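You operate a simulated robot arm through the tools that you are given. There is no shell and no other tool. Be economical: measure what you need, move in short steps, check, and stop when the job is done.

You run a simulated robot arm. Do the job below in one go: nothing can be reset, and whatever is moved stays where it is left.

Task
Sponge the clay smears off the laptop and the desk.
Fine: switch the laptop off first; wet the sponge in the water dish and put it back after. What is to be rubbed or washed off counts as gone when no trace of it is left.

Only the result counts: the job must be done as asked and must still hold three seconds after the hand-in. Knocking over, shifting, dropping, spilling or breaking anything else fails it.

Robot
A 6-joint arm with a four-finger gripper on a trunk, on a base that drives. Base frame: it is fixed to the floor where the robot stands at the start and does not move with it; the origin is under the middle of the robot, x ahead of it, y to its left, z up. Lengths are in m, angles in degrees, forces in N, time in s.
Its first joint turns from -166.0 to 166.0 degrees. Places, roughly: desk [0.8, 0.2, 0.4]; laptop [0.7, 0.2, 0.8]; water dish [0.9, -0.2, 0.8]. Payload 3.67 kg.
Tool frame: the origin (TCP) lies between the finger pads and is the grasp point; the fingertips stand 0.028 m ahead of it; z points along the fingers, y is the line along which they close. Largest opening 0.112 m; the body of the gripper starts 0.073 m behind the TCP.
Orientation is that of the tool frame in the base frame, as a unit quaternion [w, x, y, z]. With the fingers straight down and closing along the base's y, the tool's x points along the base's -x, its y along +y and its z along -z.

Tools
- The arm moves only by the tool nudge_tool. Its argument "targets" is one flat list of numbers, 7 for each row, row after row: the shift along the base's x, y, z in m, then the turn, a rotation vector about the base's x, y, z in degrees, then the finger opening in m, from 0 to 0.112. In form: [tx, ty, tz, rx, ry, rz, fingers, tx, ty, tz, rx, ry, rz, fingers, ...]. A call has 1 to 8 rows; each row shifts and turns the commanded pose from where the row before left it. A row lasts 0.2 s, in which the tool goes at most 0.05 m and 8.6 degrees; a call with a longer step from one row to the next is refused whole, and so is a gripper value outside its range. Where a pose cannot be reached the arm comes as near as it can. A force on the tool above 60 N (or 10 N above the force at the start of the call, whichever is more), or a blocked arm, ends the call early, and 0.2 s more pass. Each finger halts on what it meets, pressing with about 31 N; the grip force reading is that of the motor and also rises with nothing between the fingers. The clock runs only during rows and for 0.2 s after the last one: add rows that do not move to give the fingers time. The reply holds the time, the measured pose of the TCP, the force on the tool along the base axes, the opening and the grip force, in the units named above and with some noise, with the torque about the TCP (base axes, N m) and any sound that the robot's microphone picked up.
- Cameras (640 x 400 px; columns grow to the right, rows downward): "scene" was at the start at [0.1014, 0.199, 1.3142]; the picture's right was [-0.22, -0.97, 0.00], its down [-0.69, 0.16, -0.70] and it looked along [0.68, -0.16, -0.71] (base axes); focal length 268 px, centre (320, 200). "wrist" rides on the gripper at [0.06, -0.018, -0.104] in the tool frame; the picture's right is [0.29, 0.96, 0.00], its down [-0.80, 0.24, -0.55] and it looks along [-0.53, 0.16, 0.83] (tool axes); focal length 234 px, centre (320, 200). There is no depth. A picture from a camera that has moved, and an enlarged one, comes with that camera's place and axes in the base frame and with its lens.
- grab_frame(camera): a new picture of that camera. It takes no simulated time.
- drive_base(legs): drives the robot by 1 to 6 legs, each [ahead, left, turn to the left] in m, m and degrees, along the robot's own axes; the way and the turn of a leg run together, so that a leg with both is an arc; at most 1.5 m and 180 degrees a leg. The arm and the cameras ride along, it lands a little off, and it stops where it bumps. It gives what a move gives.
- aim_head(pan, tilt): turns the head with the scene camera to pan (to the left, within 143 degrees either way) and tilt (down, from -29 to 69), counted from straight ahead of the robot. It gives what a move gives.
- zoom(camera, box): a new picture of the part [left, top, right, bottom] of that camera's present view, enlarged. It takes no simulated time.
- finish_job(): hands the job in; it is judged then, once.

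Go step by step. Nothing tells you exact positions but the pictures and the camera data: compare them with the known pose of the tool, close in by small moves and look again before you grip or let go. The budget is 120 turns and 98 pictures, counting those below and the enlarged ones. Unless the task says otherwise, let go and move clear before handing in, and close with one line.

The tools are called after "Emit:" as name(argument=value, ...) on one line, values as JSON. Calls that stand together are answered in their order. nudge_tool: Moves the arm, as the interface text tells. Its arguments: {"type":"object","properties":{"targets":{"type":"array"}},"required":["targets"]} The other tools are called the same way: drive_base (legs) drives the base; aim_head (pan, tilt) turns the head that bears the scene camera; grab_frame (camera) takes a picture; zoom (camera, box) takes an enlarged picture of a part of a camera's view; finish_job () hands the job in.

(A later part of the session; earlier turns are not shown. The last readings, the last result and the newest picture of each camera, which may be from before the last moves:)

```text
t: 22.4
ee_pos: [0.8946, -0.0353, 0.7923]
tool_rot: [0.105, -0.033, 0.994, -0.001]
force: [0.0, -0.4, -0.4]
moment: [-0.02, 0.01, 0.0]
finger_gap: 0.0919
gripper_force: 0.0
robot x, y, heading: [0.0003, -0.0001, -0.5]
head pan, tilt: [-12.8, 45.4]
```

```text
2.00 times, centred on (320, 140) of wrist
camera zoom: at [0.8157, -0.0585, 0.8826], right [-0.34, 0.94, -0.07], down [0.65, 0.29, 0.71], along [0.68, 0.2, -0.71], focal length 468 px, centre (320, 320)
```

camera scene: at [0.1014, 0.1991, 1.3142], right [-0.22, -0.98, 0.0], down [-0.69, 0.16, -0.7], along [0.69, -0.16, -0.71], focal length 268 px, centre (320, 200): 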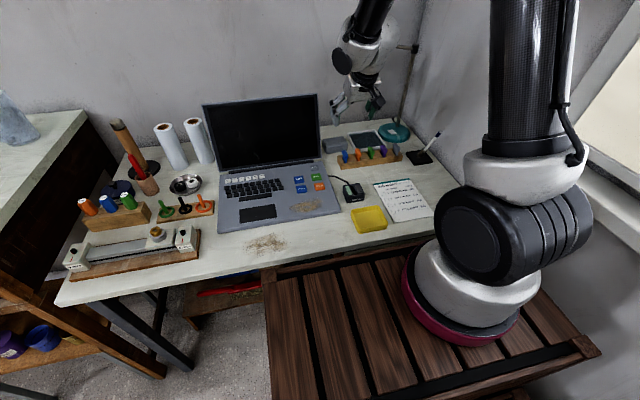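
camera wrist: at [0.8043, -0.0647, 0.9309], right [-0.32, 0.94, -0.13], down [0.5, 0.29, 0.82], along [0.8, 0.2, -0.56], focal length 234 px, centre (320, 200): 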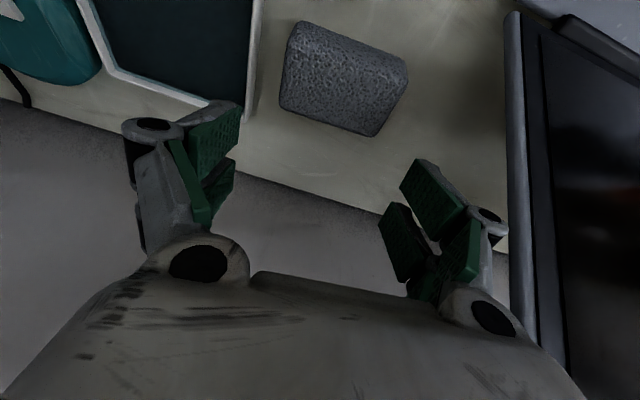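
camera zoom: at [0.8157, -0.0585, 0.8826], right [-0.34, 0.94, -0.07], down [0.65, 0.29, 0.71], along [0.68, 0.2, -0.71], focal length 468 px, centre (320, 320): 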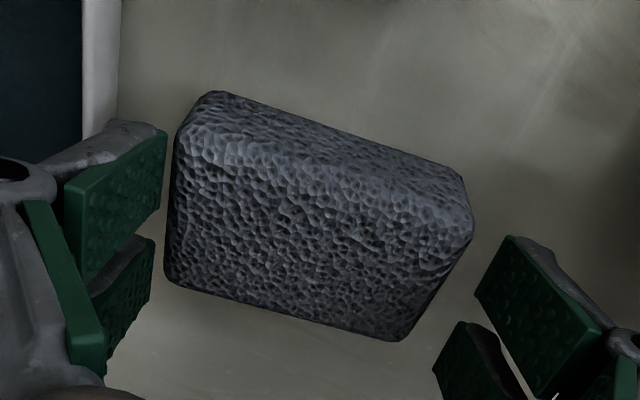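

Fingertips are now beside the sponge without contact. I go 8 mm lower and close.

Emit:
nudge_tool(targets=[0, -0.0005, -0.004, 0, 0, 0, 0.092, 0, 0, -0.004, 0, 0, 0, 0.092, 0, 0, 0, 0, 0, 0, 0.092])

Emit:
zoom(camera="scene", box=[310, 110, 374, 150])

```text
t: 23.1
ee_pos: [0.8949, -0.0366, 0.7863]
tool_rot: [0.105, -0.033, 0.994, -0.001]
force: [1.2, -0.7, 1.1]
moment: [0.02, 0.02, 0.04]
finger_gap: 0.0917
gripper_force: 0.1
robot x, y, heading: [0.0005, 0.003, -0.1]
head pan, tilt: [-12.8, 45.4]
```

```text
10.00 times, centred on (342, 130) of scene
camera zoom: at [0.1014, 0.1991, 1.3142], right [-0.22, -0.98, 0.0], down [-0.69, 0.16, -0.7], along [0.68, -0.16, -0.71], focal length 2680 px, centre (100, 900)
```

zoom: 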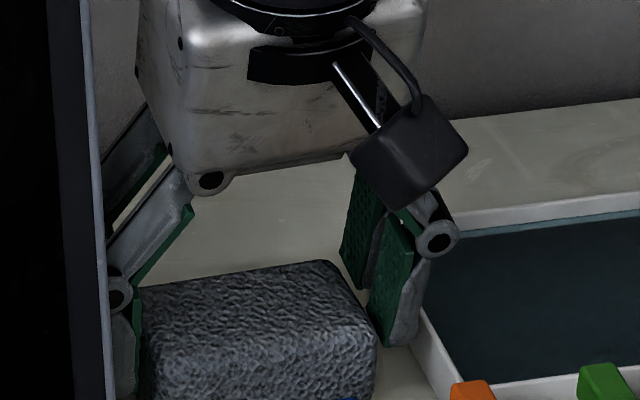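

Closing on the sponge ends.

Emit:
nudge_tool(targets=[0, 0, 0, 0, 0, 0, 0.07, 0, 0, 0, 0, 0, 0, 0.05, 0, 0, 0, 0, 0, 0, 0.05])

Emit:
zoom(camera="scene", box=[310, 110, 374, 150])

Emit:
zoom(camera="wrist", box=[160, 40, 480, 240])

```text
t: 23.9
ee_pos: [0.8941, -0.0367, 0.7854]
tool_rot: [0.105, -0.033, 0.994, 0.0]
force: [0.0, -1.3, 3.7]
moment: [-0.09, 0.02, -0.05]
finger_gap: 0.0846
gripper_force: 31.3
robot x, y, heading: [-0.0016, 0.0015, 0.0]
head pan, tilt: [-12.8, 45.4]
```

```text
10.00 times, centred on (342, 130) of scene
camera zoom: at [0.1013, 0.199, 1.3142], right [-0.22, -0.98, 0.0], down [-0.69, 0.16, -0.7], along [0.68, -0.16, -0.71], focal length 2680 px, centre (100, 900)
```

zoom: 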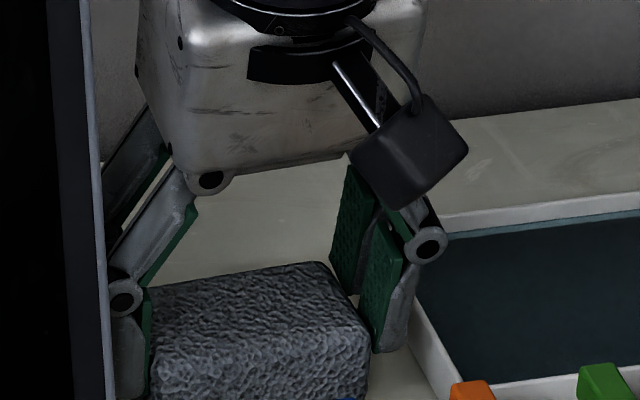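

```text
2.00 times, centred on (320, 140) of wrist
camera zoom: at [0.8159, -0.0594, 0.8756], right [-0.34, 0.94, -0.07], down [0.65, 0.29, 0.71], along [0.68, 0.2, -0.7], focal length 468 px, centre (320, 320)
```

zoom: 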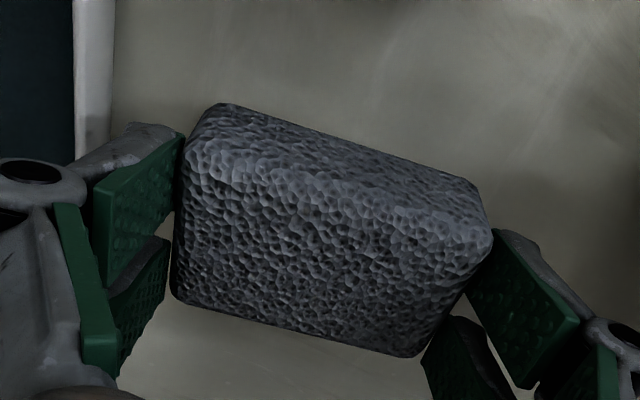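

Gripped (opening 0.0846). I note this pose as the return place and lift.

Emit:
nudge_tool(targets=[0, 0, 0.02, 0, 0, 0, 0.05, 0, 0, 0.02, 0, 0, 0, 0.05, 0, 0, 0.02, 0, 0, 0, 0.05, 0, 0, 0.0, 0, 0, 0, 0.05])

Emit:
grab_frame(camera="wrist")

Emit:
zoom(camera="scene", box=[310, 80, 430, 160])

```text
t: 24.9
ee_pos: [0.895, -0.0357, 0.8462]
tool_rot: [0.105, -0.033, 0.994, -0.001]
force: [0.0, 0.2, -0.9]
moment: [0.04, 0.01, 0.0]
finger_gap: 0.0502
gripper_force: 0.0
robot x, y, heading: [0.0005, 0.0008, 0.0]
head pan, tilt: [-12.8, 45.4]
```

```text
53 pictures are left
camera wrist: at [0.8163, -0.0593, 0.9353], right [-0.34, 0.94, -0.07], down [0.65, 0.29, 0.71], along [0.68, 0.2, -0.71], focal length 234 px, centre (320, 200)
```

wrist: 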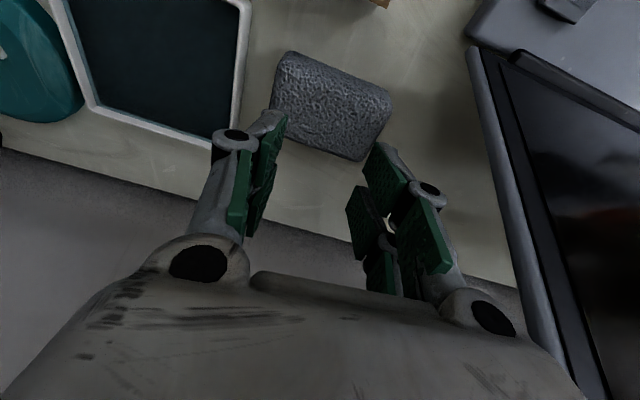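

```text
5.00 times, centred on (370, 120) of scene
camera zoom: at [0.1014, 0.1991, 1.3142], right [-0.22, -0.98, 0.0], down [-0.69, 0.16, -0.7], along [0.68, -0.16, -0.71], focal length 1340 px, centre (70, 600)
```

zoom: 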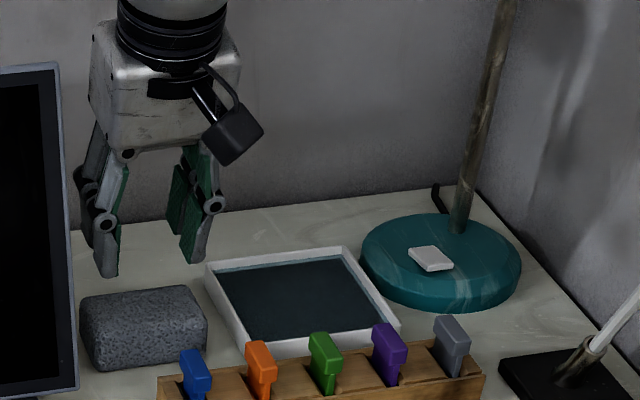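

The sponge slipped out: the grip was too shallow. It is still in its place, so I'll reopen and grip about 1 cm lower.

Emit:
nudge_tool(targets=[0, 0, 0, 0, 0, 0, 0.07, 0, 0, 0, 0, 0, 0, 0.093, 0, 0, -0.02, 0, 0, 0, 0.093, 0, 0, -0.02, 0, 0, 0, 0.093, 0, 0, -0.015, 0, 0, 0, 0.093, 0, 0, 0, 0, 0, 0, 0.093])

Emit:
zoom(camera="wrist", box=[160, 40, 480, 240])

Emit:
zoom(camera="scene", box=[310, 110, 374, 150])

```text
t: 26.4
ee_pos: [0.8945, -0.0365, 0.79]
tool_rot: [0.105, -0.034, 0.994, -0.001]
force: [-0.5, 0.2, 1.4]
moment: [0.01, -0.01, 0.02]
finger_gap: 0.0928
gripper_force: 0.0
robot x, y, heading: [0.0017, -0.0, -0.2]
head pan, tilt: [-12.8, 45.4]
```

```text
2.00 times, centred on (320, 140) of wrist
camera zoom: at [0.8162, -0.0583, 0.88], right [-0.34, 0.94, -0.07], down [0.65, 0.29, 0.71], along [0.68, 0.2, -0.71], focal length 468 px, centre (320, 320)
```

zoom: 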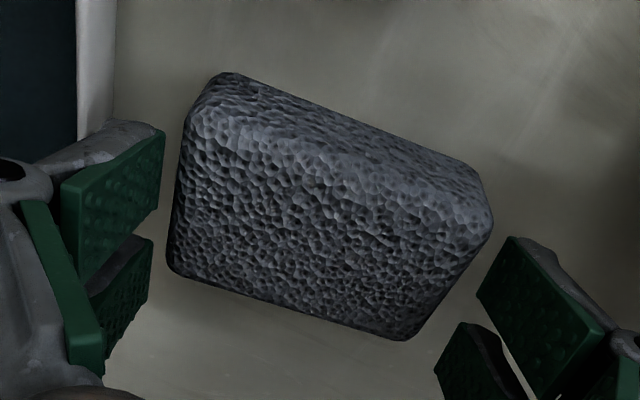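

```text
10.00 times, centred on (342, 130) of scene
camera zoom: at [0.1014, 0.1991, 1.3142], right [-0.22, -0.98, 0.0], down [-0.69, 0.16, -0.7], along [0.68, -0.16, -0.71], focal length 2680 px, centre (100, 900)
```

zoom: 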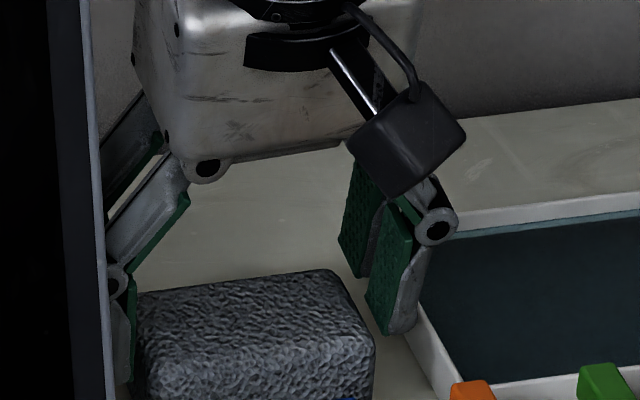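

Pads line up with the sponge ends. I go down another 15 mm in small steps.

Emit:
nudge_tool(targets=[0, 0, -0.004, 0, 0, 0, 0.093, 0, 0, -0.004, 0, 0, 0, 0.093, 0, 0, -0.003, 0, 0, 0, 0.093, 0, 0, -0.003, 0, 0, 0, 0.093, 0, 0, 0, 0, 0, 0, 0.093])

Emit:
zoom(camera="scene", box=[310, 110, 374, 150])

```text
t: 27.6
ee_pos: [0.8949, -0.0359, 0.7772]
tool_rot: [0.104, -0.032, 0.994, -0.001]
force: [0.2, -0.3, -0.3]
moment: [0.02, 0.0, 0.02]
finger_gap: 0.093
gripper_force: 0.0
robot x, y, heading: [-0.0029, -0.0001, 0.1]
head pan, tilt: [-12.8, 45.4]
```

```text
10.00 times, centred on (342, 130) of scene
camera zoom: at [0.1014, 0.1991, 1.3142], right [-0.22, -0.98, 0.0], down [-0.69, 0.16, -0.7], along [0.68, -0.16, -0.71], focal length 2680 px, centre (100, 900)
```

zoom: 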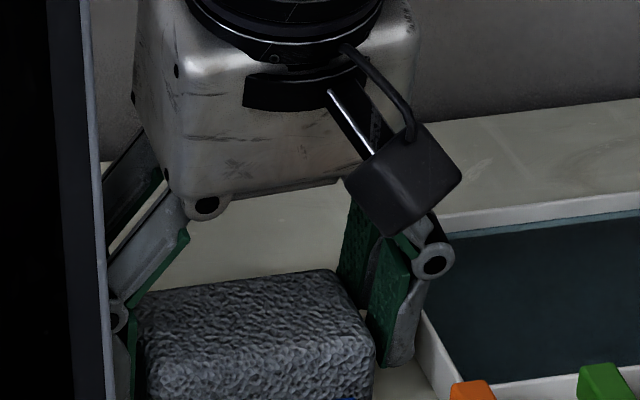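

Still no desk contact; I go 2 mm at a time to find it.

Emit:
nudge_tool(targets=[0, 0, -0.002, 0, 0, 0, 0.093, 0, 0, -0.002, 0, 0, 0, 0.093, 0, 0, -0.002, 0, 0, 0, 0.093, 0, 0, 0, 0, 0, 0, 0.093])

Emit:
zoom(camera="scene", box=[310, 115, 382, 160])

```text
t: 28.6
ee_pos: [0.896, -0.0349, 0.7717]
tool_rot: [0.105, -0.033, 0.994, -0.001]
force: [0.0, 0.0, 0.9]
moment: [0.02, -0.02, 0.02]
finger_gap: 0.093
gripper_force: 0.0
robot x, y, heading: [-0.0004, 0.0034, 0.1]
head pan, tilt: [-12.8, 45.4]
```

```text
8.89 times, centred on (346, 138) of scene
camera zoom: at [0.1014, 0.1991, 1.3142], right [-0.22, -0.98, 0.0], down [-0.69, 0.16, -0.7], along [0.68, -0.16, -0.71], focal length 2382 px, centre (89, 756)
```

zoom: 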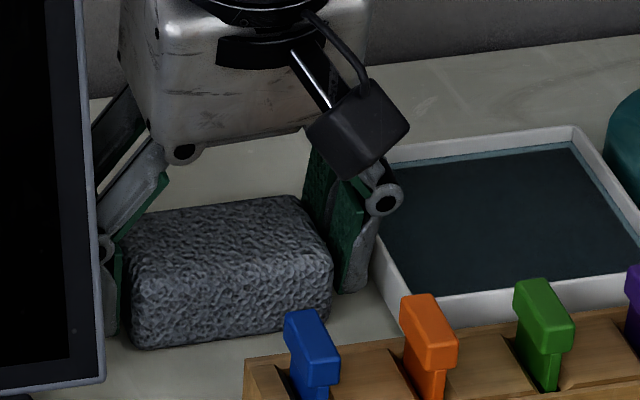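

The fingertips are now only a few mm above the desk. I raise 2 mm and close again.

Emit:
nudge_tool(targets=[0, 0, 0.002, 0, 0, 0, 0.093, 0, 0, 0, 0, 0, 0, 0.07, 0, 0, 0, 0, 0, 0, 0.04, 0, 0, 0, 0, 0, 0, 0.03])

Emit:
zoom(camera="scene", box=[310, 115, 382, 160])

```text
t: 29.6
ee_pos: [0.8956, -0.0371, 0.7729]
tool_rot: [0.106, -0.032, 0.994, -0.002]
force: [1.0, -0.1, 3.4]
moment: [0.17, 0.09, -0.05]
finger_gap: 0.0863
gripper_force: 30.8
robot x, y, heading: [0.0016, 0.0005, -0.0]
head pan, tilt: [-12.8, 45.4]
```

```text
8.89 times, centred on (346, 138) of scene
camera zoom: at [0.1013, 0.1991, 1.3142], right [-0.22, -0.98, 0.0], down [-0.69, 0.16, -0.7], along [0.68, -0.16, -0.71], focal length 2382 px, centre (89, 756)
```

zoom: 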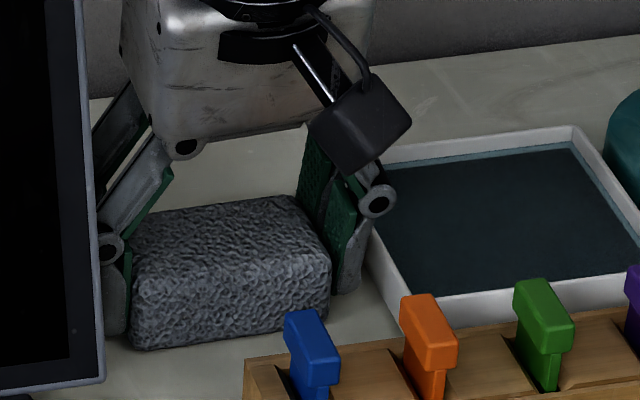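

Gripped at 0.086 wide. I lift slowly and check.

Emit:
nudge_tool(targets=[0, 0, 0.008, 0, 0, 0, 0.03, 0, 0, 0.008, 0, 0, 0, 0.03, 0, 0, 0.008, 0, 0, 0, 0.03])

Emit:
zoom(camera="scene", box=[310, 115, 382, 160])

```text
t: 30.4
ee_pos: [0.8954, -0.0375, 0.7962]
tool_rot: [0.105, -0.033, 0.994, -0.001]
force: [0.1, -0.9, -1.9]
moment: [0.01, 0.0, 0.0]
finger_gap: 0.0859
gripper_force: 30.4
robot x, y, heading: [-0.0039, -0.0031, 0.0]
head pan, tilt: [-12.8, 45.4]
```

```text
8.89 times, centred on (346, 138) of scene
camera zoom: at [0.1015, 0.1991, 1.3142], right [-0.22, -0.98, 0.0], down [-0.69, 0.16, -0.7], along [0.68, -0.16, -0.71], focal length 2382 px, centre (89, 756)
```

zoom: 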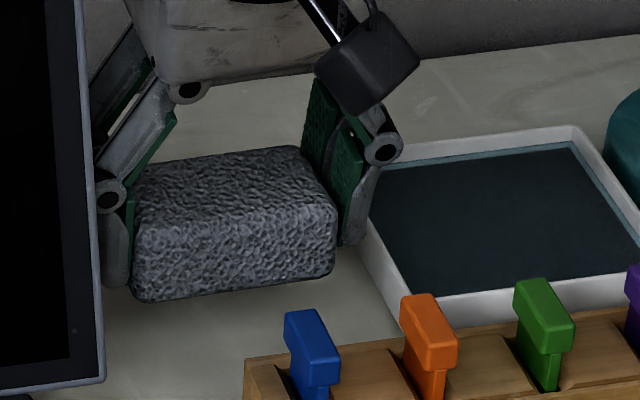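

The sponge is held. I raise it and carry it over the water dish (centre ≈[0.90, -0.153]).

Emit:
nudge_tool(targets=[0, 0, 0.02, 0, 0, 0, 0.03, 0, 0, 0.015, 0, 0, 0, 0.03, 0, -0.04, 0, 0, 0, 0, 0.03, 0, -0.04, 0, 0, 0, 0, 0.03, 0, -0.035, 0, 0, 0, 0, 0.03, 0, 0, 0, 0, 0, 0, 0.03])

Emit:
grab_frame(camera="wrist")

Emit:
zoom(camera="scene", box=[310, 80, 430, 160])

```text
t: 31.8
ee_pos: [0.8962, -0.1488, 0.8318]
tool_rot: [0.104, -0.033, 0.994, -0.001]
force: [1.0, -0.4, -0.8]
moment: [-0.01, -0.01, 0.02]
finger_gap: 0.0859
gripper_force: 31.1
robot x, y, heading: [0.0016, -0.002, -0.0]
head pan, tilt: [-12.8, 45.4]
```

```text
45 pictures are left
camera wrist: at [0.8172, -0.1721, 0.9217], right [-0.34, 0.94, -0.07], down [0.65, 0.29, 0.71], along [0.68, 0.2, -0.71], focal length 234 px, centre (320, 200)
```

wrist: 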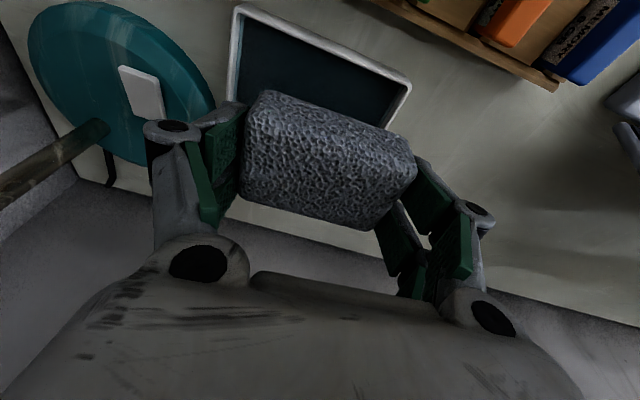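

```text
5.00 times, centred on (370, 120) of scene
camera zoom: at [0.1015, 0.199, 1.3142], right [-0.22, -0.98, 0.0], down [-0.69, 0.16, -0.7], along [0.68, -0.16, -0.71], focal length 1340 px, centre (70, 600)
```

zoom: 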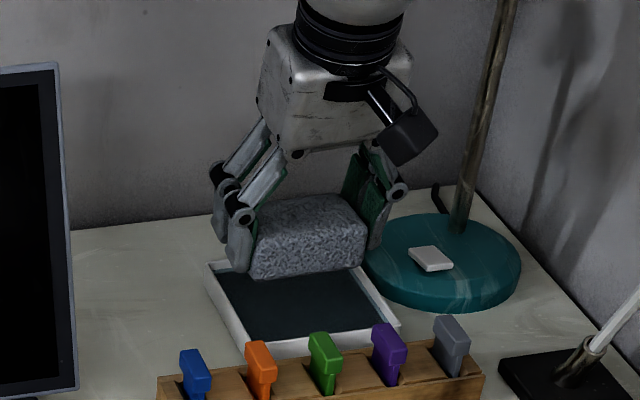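

Over the dish. I lower toward the rim with a small y correction and check alignment.

Emit:
nudge_tool(targets=[0.003, -0.004, -0.015, 0, 0, 0, 0.03, 0, 0, -0.014, 0, 0, 0, 0.03, 0, 0, 0, 0, 0, 0, 0.03])

Emit:
zoom(camera="wrist", box=[160, 0, 480, 200])

Emit:
zoom(camera="scene", box=[330, 100, 410, 150])

```text
t: 32.5
ee_pos: [0.8978, -0.1549, 0.8014]
tool_rot: [0.105, -0.033, 0.994, 0.0]
force: [-0.8, -0.5, 0.0]
moment: [-0.04, 0.01, 0.05]
finger_gap: 0.0853
gripper_force: 31.2
robot x, y, heading: [0.0007, -0.0037, 0.1]
head pan, tilt: [-12.8, 45.4]
```

```text
2.00 times, centred on (320, 100) of wrist
camera zoom: at [0.8198, -0.1769, 0.891], right [-0.34, 0.94, -0.07], down [0.65, 0.29, 0.71], along [0.68, 0.2, -0.71], focal length 468 px, centre (320, 400)
```

zoom: 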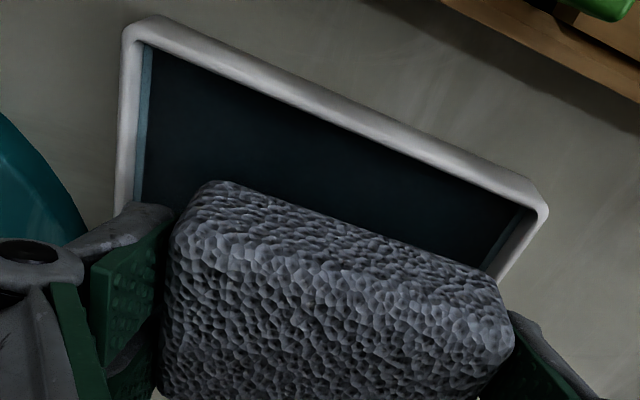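

```text
8.00 times, centred on (370, 125) of scene
camera zoom: at [0.1014, 0.199, 1.3142], right [-0.22, -0.98, 0.0], down [-0.69, 0.16, -0.7], along [0.68, -0.16, -0.71], focal length 2144 px, centre (-80, 800)
```

zoom: 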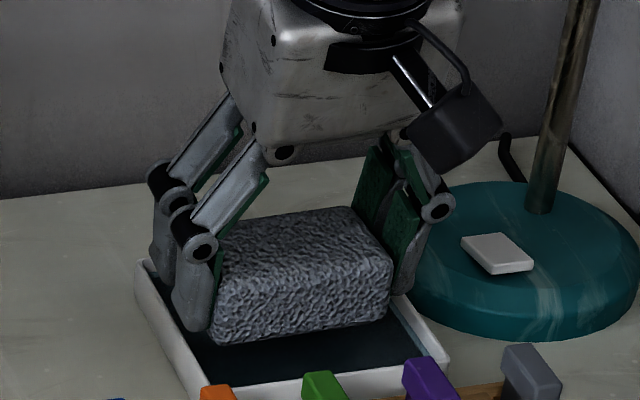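

The fingers and sponge appear to nearly fit inside the dish; I shift 5 mm toward -y and lower gently.

Emit:
nudge_tool(targets=[0, -0.005, 0, 0, 0, 0, 0.03, 0, 0, -0.004, 0, 0, 0, 0.03, 0, 0, -0.004, 0, 0, 0, 0.03])

Emit:
zoom(camera="scene", box=[330, 100, 410, 150])

```text
t: 33.4
ee_pos: [0.8979, -0.161, 0.7952]
tool_rot: [0.104, -0.033, 0.994, -0.001]
force: [-1.0, 0.2, -0.5]
moment: [0.0, -0.02, -0.02]
finger_gap: 0.0852
gripper_force: 31.2
robot x, y, heading: [-0.0004, 0.0032, 0.2]
head pan, tilt: [-12.8, 45.4]
```

```text
8.00 times, centred on (370, 125) of scene
camera zoom: at [0.1014, 0.199, 1.3142], right [-0.22, -0.98, 0.0], down [-0.69, 0.16, -0.7], along [0.68, -0.16, -0.71], focal length 2144 px, centre (-80, 800)
```

zoom: 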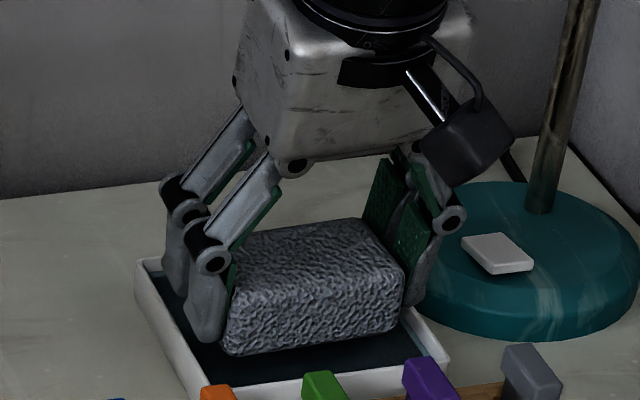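

Continuing to lower in small steps, watching force.

Emit:
nudge_tool(targets=[0, 0.002, -0.003, 0, 0, 0, 0.03, 0, 0, -0.003, 0, 0, 0, 0.03, 0, 0, -0.003, 0, 0, 0, 0.03])

Emit:
zoom(camera="scene", box=[330, 100, 410, 150])

```text
t: 34.1
ee_pos: [0.8992, -0.1581, 0.7872]
tool_rot: [0.105, -0.032, 0.994, -0.001]
force: [0.2, -0.5, -1.6]
moment: [0.0, -0.01, 0.01]
finger_gap: 0.085
gripper_force: 31.0
robot x, y, heading: [-0.0008, 0.001, -0.3]
head pan, tilt: [-12.8, 45.4]
```

```text
8.00 times, centred on (370, 125) of scene
camera zoom: at [0.1014, 0.199, 1.3142], right [-0.22, -0.98, 0.0], down [-0.69, 0.16, -0.7], along [0.68, -0.16, -0.71], focal length 2144 px, centre (-80, 800)
```

zoom: 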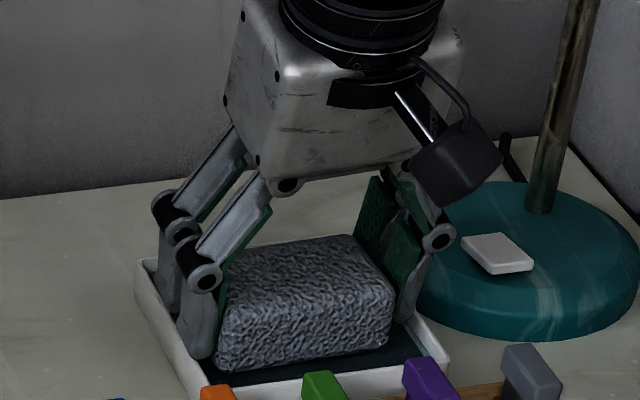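

No contact yet; a few mm more.

Emit:
nudge_tool(targets=[0, -0.002, -0.003, 0, 0, 0, 0.03, 0, 0, -0.003, 0, 0, 0, 0.03, 0, 0, 0, 0, 0, 0, 0.03])

Emit:
zoom(camera="scene", box=[330, 105, 410, 155])

```text
t: 35.0
ee_pos: [0.8993, -0.1602, 0.7824]
tool_rot: [0.109, -0.033, 0.994, -0.002]
force: [-4.3, -11.1, 43.9]
moment: [0.79, 0.81, 0.28]
finger_gap: 0.0848
gripper_force: 30.7
robot x, y, heading: [0.0005, 0.0006, 0.0]
head pan, tilt: [-12.8, 45.4]
```

```text
8.00 times, centred on (370, 130) of scene
camera zoom: at [0.0997, 0.1988, 1.3143], right [-0.22, -0.98, 0.0], down [-0.69, 0.16, -0.7], along [0.69, -0.16, -0.71], focal length 2144 px, centre (-80, 760)
```

zoom: 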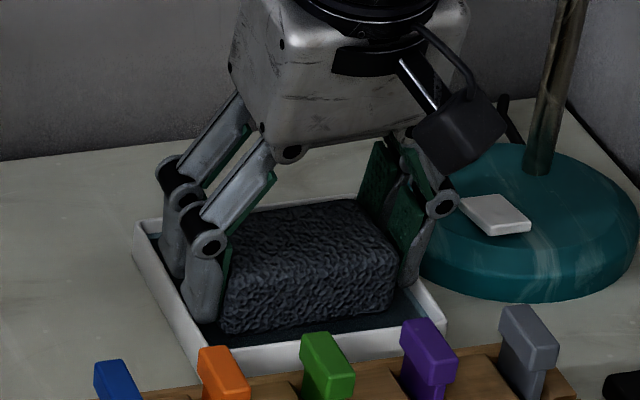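

The sponge turned dark: it is wet. There is contact, so I lift straight up now.

Emit:
nudge_tool(targets=[0, 0, 0.005, 0, 0, 0, 0.03, 0, 0, 0.015, 0, 0, 0, 0.03, 0, 0, 0.025, 0, 0, 0, 0.03, 0, 0, 0.03, 0, 0, 0, 0.03, -0.02, 0, 0.04, 0, 0, 0, 0.03, -0.03, 0, 0.04, 0, 0, 0, 0.03, -0.03, 0, 0.03, 0, 0, 0, 0.03])

Emit:
grab_frame(camera="scene")

Emit:
zoom(camera="scene", box=[310, 80, 430, 160])

```text
t: 36.5
ee_pos: [0.8152, -0.1582, 0.9604]
tool_rot: [0.105, -0.032, 0.994, 0.0]
force: [-0.6, -0.8, -1.4]
moment: [0.05, 0.02, 0.0]
finger_gap: 0.0846
gripper_force: 31.3
robot x, y, heading: [-0.0042, 0.0009, -0.1]
head pan, tilt: [-12.8, 45.4]
```

```text
38 pictures are left
camera scene: at [0.1021, 0.199, 1.3141], right [-0.22, -0.98, 0.0], down [-0.69, 0.16, -0.7], along [0.68, -0.16, -0.71], focal length 268 px, centre (320, 200)
```

scene: 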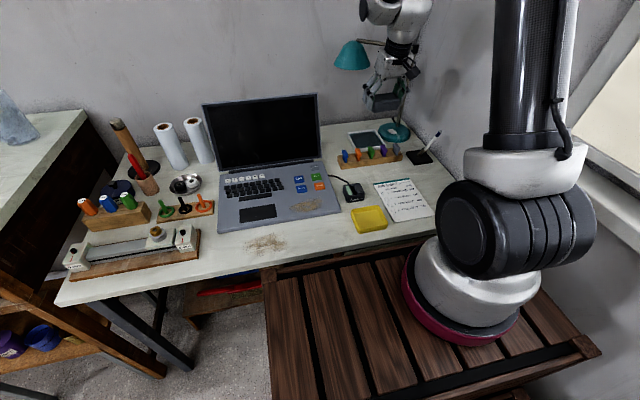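

```text
5.00 times, centred on (370, 120) of scene
camera zoom: at [0.1021, 0.199, 1.3141], right [-0.22, -0.98, 0.0], down [-0.69, 0.16, -0.7], along [0.68, -0.16, -0.71], focal length 1340 px, centre (70, 600)
```

zoom: 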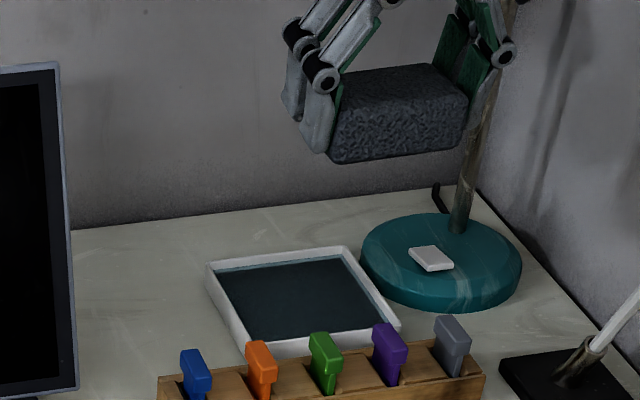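

The dish, rack and lamp are where they were. Next I carry the sponge around the screen's front to above the laptop smear (≈[0.623, 0.122]).

Emit:
nudge_tool(targets=[-0.045, 0, 0, 0, 0, 0, 0.03, -0.045, 0, 0, 0, 0, 0, 0.03, -0.045, 0.01, 0, 0, 0, 0, 0.03, -0.03, 0.035, 0, 0, 0, 0, 0.03, -0.025, 0.04, 0, 0, 0, 0, 0.03, 0, 0.045, 0, 0, 0, 0, 0.03, 0, 0.045, 0, 0, 0, 0, 0.03, 0, 0.045, 0, 0, 0, 0, 0.03])

Emit:
nudge_tool(targets=[0, 0.045, -0.02, 0, 0, 0, 0.03, 0, 0.017, -0.045, 0, 0, 0, 0.03, 0, 0, -0.045, 0, 0, 0, 0.03])

Emit:
grab_frame(camera="wrist")

Emit:
zoom(camera="scene", box=[230, 150, 390, 250])

```text
t: 38.4
ee_pos: [0.6259, 0.0586, 0.9639]
tool_rot: [0.105, -0.033, 0.994, 0.0]
force: [0.4, -0.2, -0.3]
moment: [0.0, -0.01, -0.01]
finger_gap: 0.0848
gripper_force: 30.8
robot x, y, heading: [0.0031, 0.0001, 0.1]
head pan, tilt: [-12.8, 45.4]
```

```text
t: 39.1
ee_pos: [0.6242, 0.1214, 0.8555]
tool_rot: [0.104, -0.032, 0.994, 0.0]
force: [-0.6, 1.2, -1.3]
moment: [-0.11, -0.04, -0.03]
finger_gap: 0.0845
gripper_force: 31.2
robot x, y, heading: [-0.0003, -0.0004, -0.2]
head pan, tilt: [-12.8, 45.4]
```

```text
36 pictures are left
camera wrist: at [0.5457, 0.0981, 0.9452], right [-0.34, 0.94, -0.07], down [0.65, 0.29, 0.7], along [0.68, 0.2, -0.71], focal length 234 px, centre (320, 200)
```

wrist: 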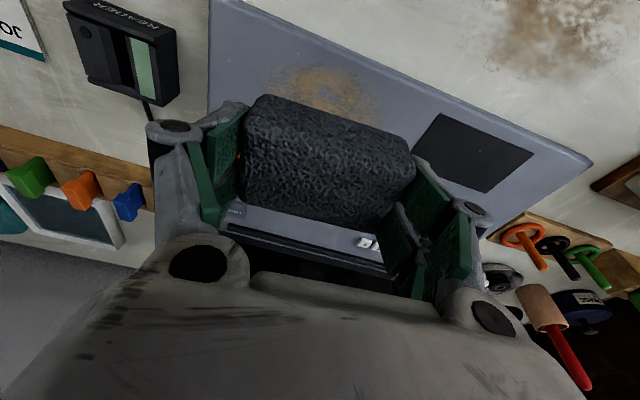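

```text
4.00 times, centred on (310, 200) of scene
camera zoom: at [0.1009, 0.1994, 1.3142], right [-0.22, -0.98, 0.0], down [-0.69, 0.16, -0.7], along [0.68, -0.16, -0.71], focal length 1072 px, centre (360, 200)
```

zoom: 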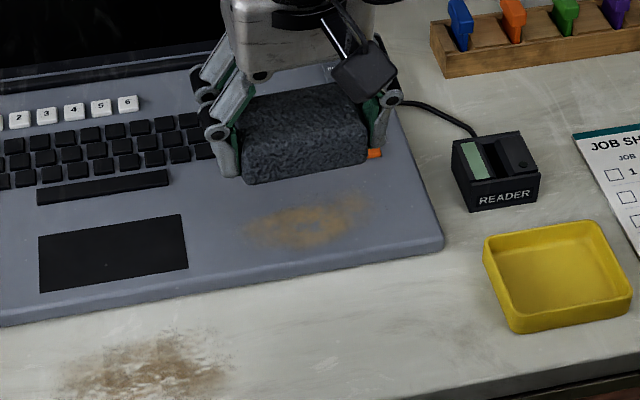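

Smear lies right under the sponge, slightly nearer the robot. I descend until light contact.

Emit:
nudge_tool(targets=[-0.002, -0.002, -0.04, 0, 0, 0, 0.03, 0, 0, -0.012, 0, 0, 0, 0.03, 0, 0, -0.003, 0, 0, 0, 0.03, 0, 0, -0.003, 0, 0, 0, 0.03])

```text
t: 40.1
ee_pos: [0.6259, 0.1194, 0.7964]
tool_rot: [0.104, -0.033, 0.994, -0.002]
force: [-1.0, 0.0, -1.2]
moment: [0.01, 0.0, -0.01]
finger_gap: 0.0845
gripper_force: 31.3
robot x, y, heading: [0.0013, 0.0022, -0.2]
head pan, tilt: [-12.8, 45.4]
```

Emit:
nudge_tool(targets=[0, 0, -0.003, 0, 0, 0, 0.03, 0, 0, -0.002, 0, 0, 0, 0.03, 0, 0, -0.002, 0, 0, 0, 0.03])

```text
t: 41.0
ee_pos: [0.6267, 0.1182, 0.7904]
tool_rot: [0.106, -0.033, 0.994, 0.0]
force: [-4.7, -1.4, 16.0]
moment: [0.69, 0.18, 0.14]
finger_gap: 0.0846
gripper_force: 31.3
robot x, y, heading: [0.0045, -0.0006, 0.1]
head pan, tilt: [-12.8, 45.4]
```

Contact at 16 N. Now I rub back and forth over the smear.

Emit:
nudge_tool(targets=[-0.02, 0, 0, 0, 0, 0, 0.03, -0.01, 0.015, 0, 0, 0, 0, 0.03, 0.02, 0, 0, 0, 0, 0, 0.03, 0.015, 0, 0, 0, 0, 0, 0.03, 0, -0.02, 0, 0, 0, 0, 0.03, -0.02, -0.01, 0, 0, 0, 0, 0.03, -0.015, 0, 0, 0, 0, 0, 0.03, 0.02, 0.015, 0, 0, 0, 0, 0.03])

Emit:
zoom(camera="scene", box=[230, 150, 390, 250])

```text
t: 42.8
ee_pos: [0.618, 0.1203, 0.7907]
tool_rot: [0.104, -0.032, 0.994, -0.001]
force: [0.2, 0.5, -1.2]
moment: [0.01, 0.0, 0.04]
finger_gap: 0.0843
gripper_force: 31.3
robot x, y, heading: [-0.0028, 0.0012, 0.1]
head pan, tilt: [-12.8, 45.4]
```

```text
4.00 times, centred on (310, 200) of scene
camera zoom: at [0.1015, 0.1989, 1.3142], right [-0.22, -0.98, 0.0], down [-0.69, 0.16, -0.7], along [0.68, -0.16, -0.71], focal length 1072 px, centre (360, 200)
```

zoom: 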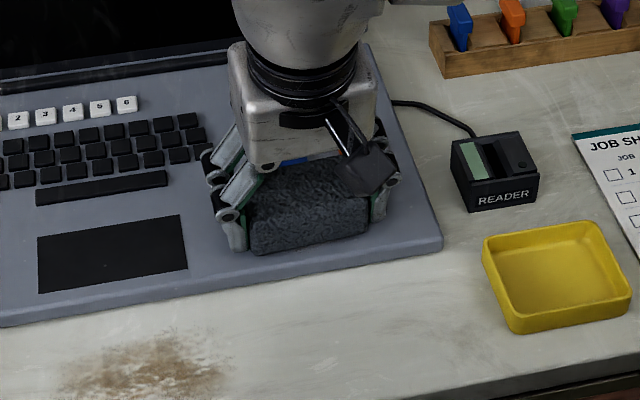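

Force has dropped to zero, so I press 2.5 mm more and rub again.

Emit:
nudge_tool(targets=[0, 0, -0.0025, 0, 0, 0, 0.03, -0.02, 0.01, 0, 0, 0, 0, 0.03, 0.02, 0.005, 0, 0, 0, 0, 0.03, 0.02, 0, 0, 0, 0, 0, 0.03, 0, -0.025, 0, 0, 0, 0, 0.03, -0.02, -0.005, 0, 0, 0, 0, 0.03, -0.02, 0, 0, 0, 0, 0, 0.03, 0.02, 0.015, 0, 0, 0, 0, 0.03])

Emit:
nudge_tool(targets=[0.01, 0, 0.04, 0, 0, 0, 0.03, 0.03, 0, 0.04, 0, 0, 0, 0.03, 0.03, 0, 0.03, 0, 0, 0, 0.03])

Emit:
zoom(camera="scene", box=[230, 150, 390, 250])

Emit:
grab_frame(camera="wrist")

```text
t: 44.5
ee_pos: [0.6135, 0.1202, 0.7863]
tool_rot: [0.104, -0.033, 0.994, -0.001]
force: [-8.1, -5.8, 17.4]
moment: [-0.13, -0.33, -0.2]
finger_gap: 0.0846
gripper_force: 30.8
robot x, y, heading: [0.0004, -0.0043, 0.2]
head pan, tilt: [-12.8, 45.4]
```

```text
t: 45.4
ee_pos: [0.6867, 0.1212, 0.8988]
tool_rot: [0.11, -0.051, 0.993, -0.007]
force: [-5.5, -1.9, -3.7]
moment: [0.22, -0.41, -0.05]
finger_gap: 0.0844
gripper_force: 31.2
robot x, y, heading: [-0.0017, 0.0022, 0.1]
head pan, tilt: [-12.8, 45.4]
```

```text
4.00 times, centred on (310, 200) of scene
camera zoom: at [0.1013, 0.1989, 1.3142], right [-0.22, -0.98, 0.0], down [-0.69, 0.16, -0.7], along [0.68, -0.16, -0.71], focal length 1072 px, centre (360, 200)
```

zoom: 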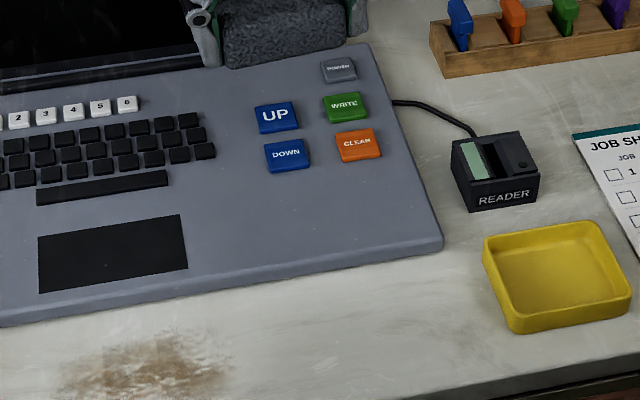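

```text
32 pictures are left
camera wrist: at [0.6084, 0.0969, 0.9879], right [-0.38, 0.92, -0.09], down [0.63, 0.32, 0.71], along [0.68, 0.21, -0.7], focal length 234 px, centre (320, 200)
```

wrist: 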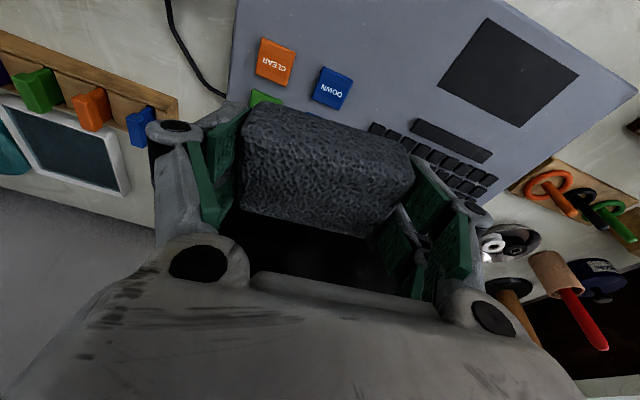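

The laptop smear is gone. The reading hints at a light touch near the screen, so I back away toward the robot at once and check the laptop.

Emit:
nudge_tool(targets=[-0.03, 0, 0, 0, 0, 0, 0.03, -0.03, 0, 0, 0, 0, 0, 0.03, -0.02, 0, 0, 0, 0, 0, 0.03])

Emit:
grab_frame(camera="scene")

```text
t: 46.1
ee_pos: [0.6049, 0.1187, 0.8968]
tool_rot: [0.105, -0.032, 0.994, -0.001]
force: [-1.0, 0.2, 0.2]
moment: [-0.04, 0.01, 0.03]
finger_gap: 0.0845
gripper_force: 30.9
robot x, y, heading: [-0.0008, -0.0033, -0.1]
head pan, tilt: [-12.8, 45.4]
```

```text
31 pictures are left
camera scene: at [0.1015, 0.1991, 1.3142], right [-0.22, -0.98, 0.0], down [-0.69, 0.16, -0.7], along [0.68, -0.16, -0.71], focal length 268 px, centre (320, 200)
```

scene: 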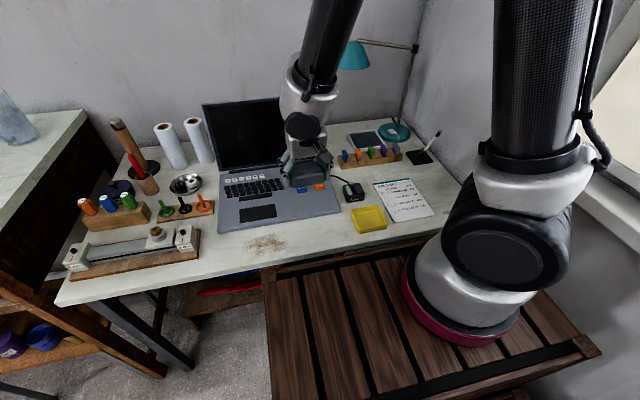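

Laptop and everything else are unmoved. The desk smear (≈[0.527, 0.242]) is too close for the arm, so I first drive back 0.12 m.

Emit:
drive_base(legs=[[-0.12, 0, 0]])

```text
t: 47.4
ee_pos: [0.5208, 0.1089, 0.8969]
tool_rot: [0.105, -0.028, 0.994, -0.001]
force: [1.5, -0.2, -2.3]
moment: [-0.03, 0.04, -0.02]
finger_gap: 0.0841
gripper_force: 30.9
robot x, y, heading: [-0.0829, -0.0013, -0.3]
head pan, tilt: [-12.8, 45.4]
```

Now I move over the desk smear.

Emit:
nudge_tool(targets=[0.005, 0.045, -0.01, 0, 0, 0, 0.03, 0.004, 0.045, -0.02, 0, 0, 0, 0.03, 0, 0.043, -0.02, 0, 0, 0, 0.03, 0, 0, -0.03, 0, 0, 0, 0.03])

Emit:
grab_frame(camera="wrist")

Emit:
zoom(camera="scene", box=[190, 150, 350, 250])

```text
t: 48.4
ee_pos: [0.5326, 0.2411, 0.8157]
tool_rot: [0.105, -0.028, 0.994, -0.001]
force: [-0.5, 0.0, -0.4]
moment: [0.0, -0.03, -0.02]
finger_gap: 0.0845
gripper_force: 30.7
robot x, y, heading: [-0.0864, -0.0055, -0.5]
head pan, tilt: [-12.8, 45.4]
```

```text
30 pictures are left
camera wrist: at [0.4544, 0.2187, 0.9055], right [-0.33, 0.94, -0.07], down [0.65, 0.28, 0.71], along [0.68, 0.19, -0.71], focal length 234 px, centre (320, 200)
```

wrist: 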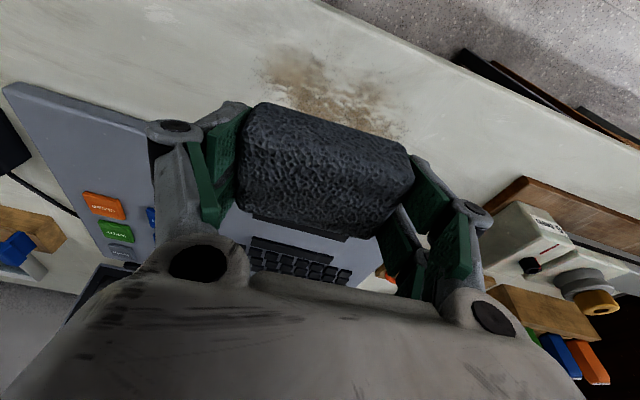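

```text
4.00 times, centred on (270, 200) of scene
camera zoom: at [0.019, 0.1947, 1.3142], right [-0.23, -0.97, 0.0], down [-0.69, 0.16, -0.7], along [0.68, -0.16, -0.71], focal length 1072 px, centre (520, 200)
```

zoom: 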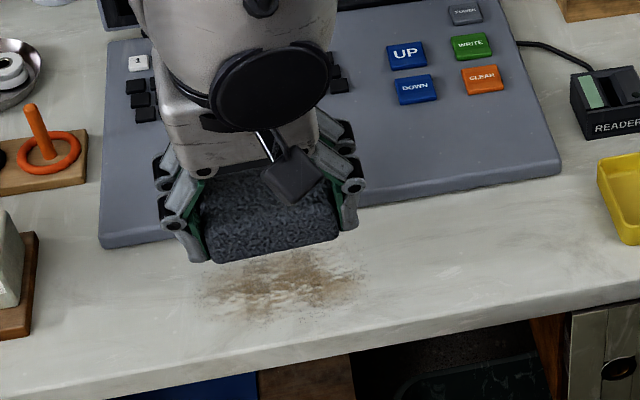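

Aligned. I lower to contact on the desk.

Emit:
nudge_tool(targets=[0, 0, -0.025, 0, 0, 0, 0.03, 0, 0, -0.01, 0, 0, 0, 0.03, 0, 0, -0.004, 0, 0, 0, 0.03, 0, 0, -0.002, 0, 0, 0, 0.03, 0, 0, -0.002, 0, 0, 0, 0.03])

```text
t: 49.6
ee_pos: [0.5313, 0.2419, 0.7741]
tool_rot: [0.105, -0.028, 0.994, -0.001]
force: [0.6, 0.1, 0.1]
moment: [0.01, 0.01, 0.02]
finger_gap: 0.0847
gripper_force: 30.9
robot x, y, heading: [-0.0842, -0.0016, -0.3]
head pan, tilt: [-12.8, 45.4]
```

Emit:
nudge_tool(targets=[0, 0, -0.002, 0, 0, 0, 0.03, 0, 0, -0.002, 0, 0, 0, 0.03])

```text
t: 50.2
ee_pos: [0.5313, 0.2426, 0.7693]
tool_rot: [0.105, -0.028, 0.994, -0.001]
force: [0.1, -0.1, -0.8]
moment: [0.0, -0.02, -0.02]
finger_gap: 0.0844
gripper_force: 31.1
robot x, y, heading: [-0.0829, -0.0011, -0.6]
head pan, tilt: [-12.8, 45.4]
```

Emit:
nudge_tool(targets=[0, 0, -0.002, 0, 0, 0, 0.03, 0, 0, -0.002, 0, 0, 0, 0.03])

```text
t: 50.8
ee_pos: [0.5316, 0.2417, 0.7667]
tool_rot: [0.106, -0.029, 0.994, -0.001]
force: [-2.1, -2.1, 31.1]
moment: [-0.1, -0.06, 0.03]
finger_gap: 0.0848
gripper_force: 31.1
robot x, y, heading: [-0.0843, -0.0004, -0.8]
head pan, tilt: [-12.8, 45.4]
```

Firm contact at 31 N. I rub around over the whole smear.

Emit:
nudge_tool(targets=[0.01, 0.02, 0.0005, 0, 0, 0, 0.03, 0, 0.015, 0, 0, 0, 0, 0.03, -0.02, 0, 0, 0, 0, 0, 0.03, -0.02, 0, 0, 0, 0, 0, 0.03, 0, -0.035, 0, 0, 0, 0, 0.03, 0, -0.035, 0, 0, 0, 0, 0.03, 0.02, 0, 0, 0, 0, 0, 0.03, 0.02, 0, 0, 0, 0, 0, 0.03])

Emit:
nudge_tool(targets=[0, 0.03, 0, 0, 0, 0, 0.03, -0.02, 0, 0, 0, 0, 0, 0.03, -0.025, 0, 0, 0, 0, 0, 0.03, 0.02, 0.01, 0, 0, 0, 0, 0.03, 0.02, 0.01, 0, 0, 0, 0, 0.03, -0.02, 0.01, 0, 0, 0, 0, 0.03])

Emit:
nudge_tool(targets=[0, 0, 0.03, 0, 0, 0, 0.03, 0.02, 0, 0.045, 0, 0, 0, 0.03, 0.04, 0, 0.02, 0, 0, 0, 0.03, 0.02, 0, 0, 0, 0, 0, 0.03])

Emit:
zoom(camera="scene", box=[190, 150, 350, 250])

Emit:
grab_frame(camera="wrist")

```text
t: 52.6
ee_pos: [0.5415, 0.2082, 0.7651]
tool_rot: [0.105, -0.028, 0.994, -0.001]
force: [-13.5, 0.9, 27.3]
moment: [0.15, 0.14, 0.01]
finger_gap: 0.0846
gripper_force: 31.1
robot x, y, heading: [-0.0862, -0.0027, -0.2]
head pan, tilt: [-12.8, 45.4]
```

```text
t: 54.0
ee_pos: [0.5152, 0.2682, 0.7678]
tool_rot: [0.104, -0.029, 0.994, -0.001]
force: [0.1, 0.1, -0.7]
moment: [0.02, 0.03, -0.01]
finger_gap: 0.0843
gripper_force: 31.2
robot x, y, heading: [-0.0853, 0.0007, -0.6]
head pan, tilt: [-12.8, 45.4]
```

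```text
t: 55.0
ee_pos: [0.596, 0.2691, 0.8625]
tool_rot: [0.105, -0.028, 0.994, -0.002]
force: [-0.5, 0.2, -0.2]
moment: [0.04, 0.03, -0.03]
finger_gap: 0.0846
gripper_force: 30.9
robot x, y, heading: [-0.0841, -0.0045, -0.3]
head pan, tilt: [-12.8, 45.4]
```

```text
4.00 times, centred on (270, 200) of scene
camera zoom: at [0.0191, 0.1946, 1.3142], right [-0.23, -0.97, 0.0], down [-0.69, 0.16, -0.7], along [0.68, -0.16, -0.71], focal length 1072 px, centre (520, 200)
```

zoom: 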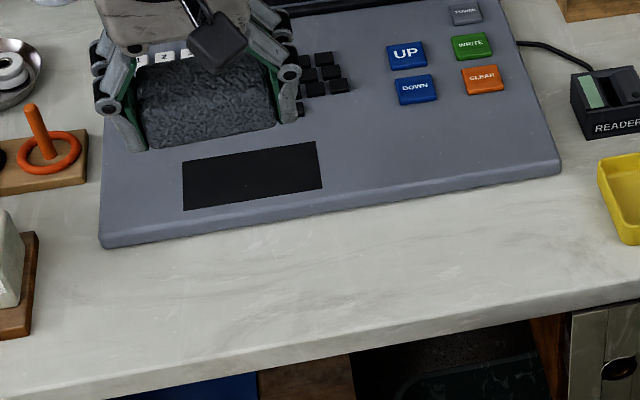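

```text
27 pictures are left
camera wrist: at [0.5168, 0.2465, 0.9521], right [-0.34, 0.94, -0.07], down [0.65, 0.28, 0.71], along [0.68, 0.19, -0.71], focal length 234 px, centre (320, 200)
```

wrist: 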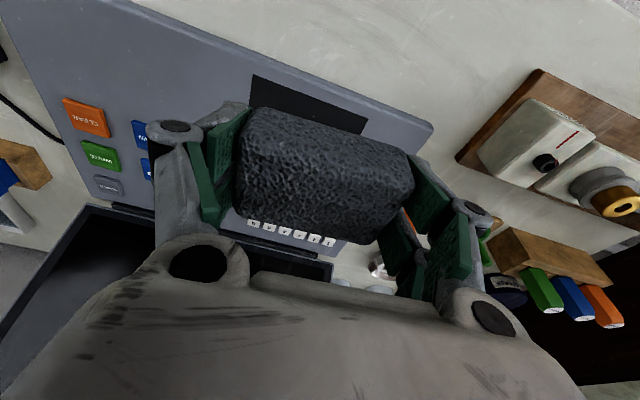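

Both smears look gone. One close zoom on each place for remaining traces.

Emit:
zoom(camera="scene", box=[220, 200, 300, 250])

Emit:
zoom(camera="scene", box=[265, 165, 345, 215])

```text
8.00 times, centred on (260, 225) of scene
camera zoom: at [0.0191, 0.1946, 1.3142], right [-0.23, -0.97, 0.0], down [-0.69, 0.16, -0.7], along [0.68, -0.16, -0.71], focal length 2144 px, centre (800, 0)
```

zoom: 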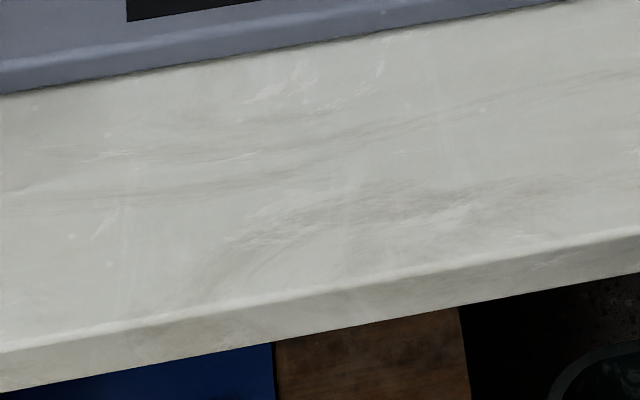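

```text
8.00 times, centred on (305, 190) of scene
camera zoom: at [0.0191, 0.1946, 1.3142], right [-0.23, -0.97, 0.0], down [-0.69, 0.16, -0.7], along [0.68, -0.16, -0.71], focal length 2144 px, centre (440, 280)
```

zoom: 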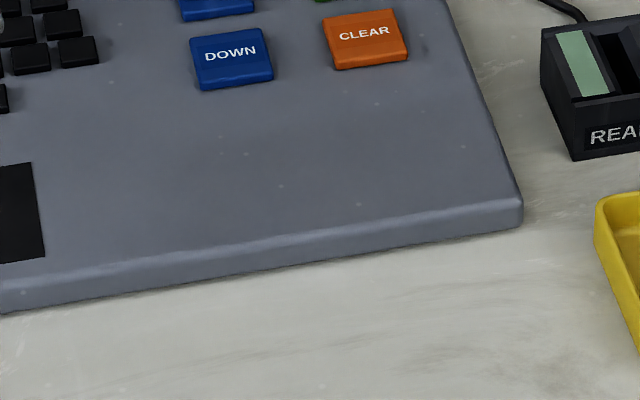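

Both surfaces are clean. I raise the sponge and go right to y≈-0.10 in front of the screen, then drive forward again.

Emit:
nudge_tool(targets=[0, -0.01, 0.045, 0, 0, 0, 0.03, 0, -0.03, 0.035, 0, 0, 0, 0.03, 0, -0.048, 0, 0, 0, 0, 0.03, 0, -0.048, 0, 0, 0, 0, 0.03, 0, -0.048, 0, 0, 0, 0, 0.03, 0, -0.048, 0, 0, 0, 0, 0.03, 0, -0.048, 0, 0, 0, 0, 0.03, 0, -0.048, 0, 0, 0, 0, 0.03])

Emit:
drive_base(legs=[[0.084, 0.002, 0.3]])

```text
t: 56.8
ee_pos: [0.5976, -0.0624, 0.9451]
tool_rot: [0.105, -0.029, 0.994, -0.001]
force: [-0.3, -0.2, -0.9]
moment: [-0.05, 0.01, 0.03]
finger_gap: 0.0842
gripper_force: 31.1
robot x, y, heading: [-0.0841, -0.0043, -0.5]
head pan, tilt: [-12.8, 45.4]
```

```text
t: 57.9
ee_pos: [0.6806, -0.058, 0.9447]
tool_rot: [0.105, -0.031, 0.994, -0.001]
force: [0.2, 0.3, -1.1]
moment: [-0.04, 0.02, 0.02]
finger_gap: 0.0845
gripper_force: 30.4
robot x, y, heading: [0.0011, -0.0037, -0.2]
head pan, tilt: [-12.8, 45.4]
```

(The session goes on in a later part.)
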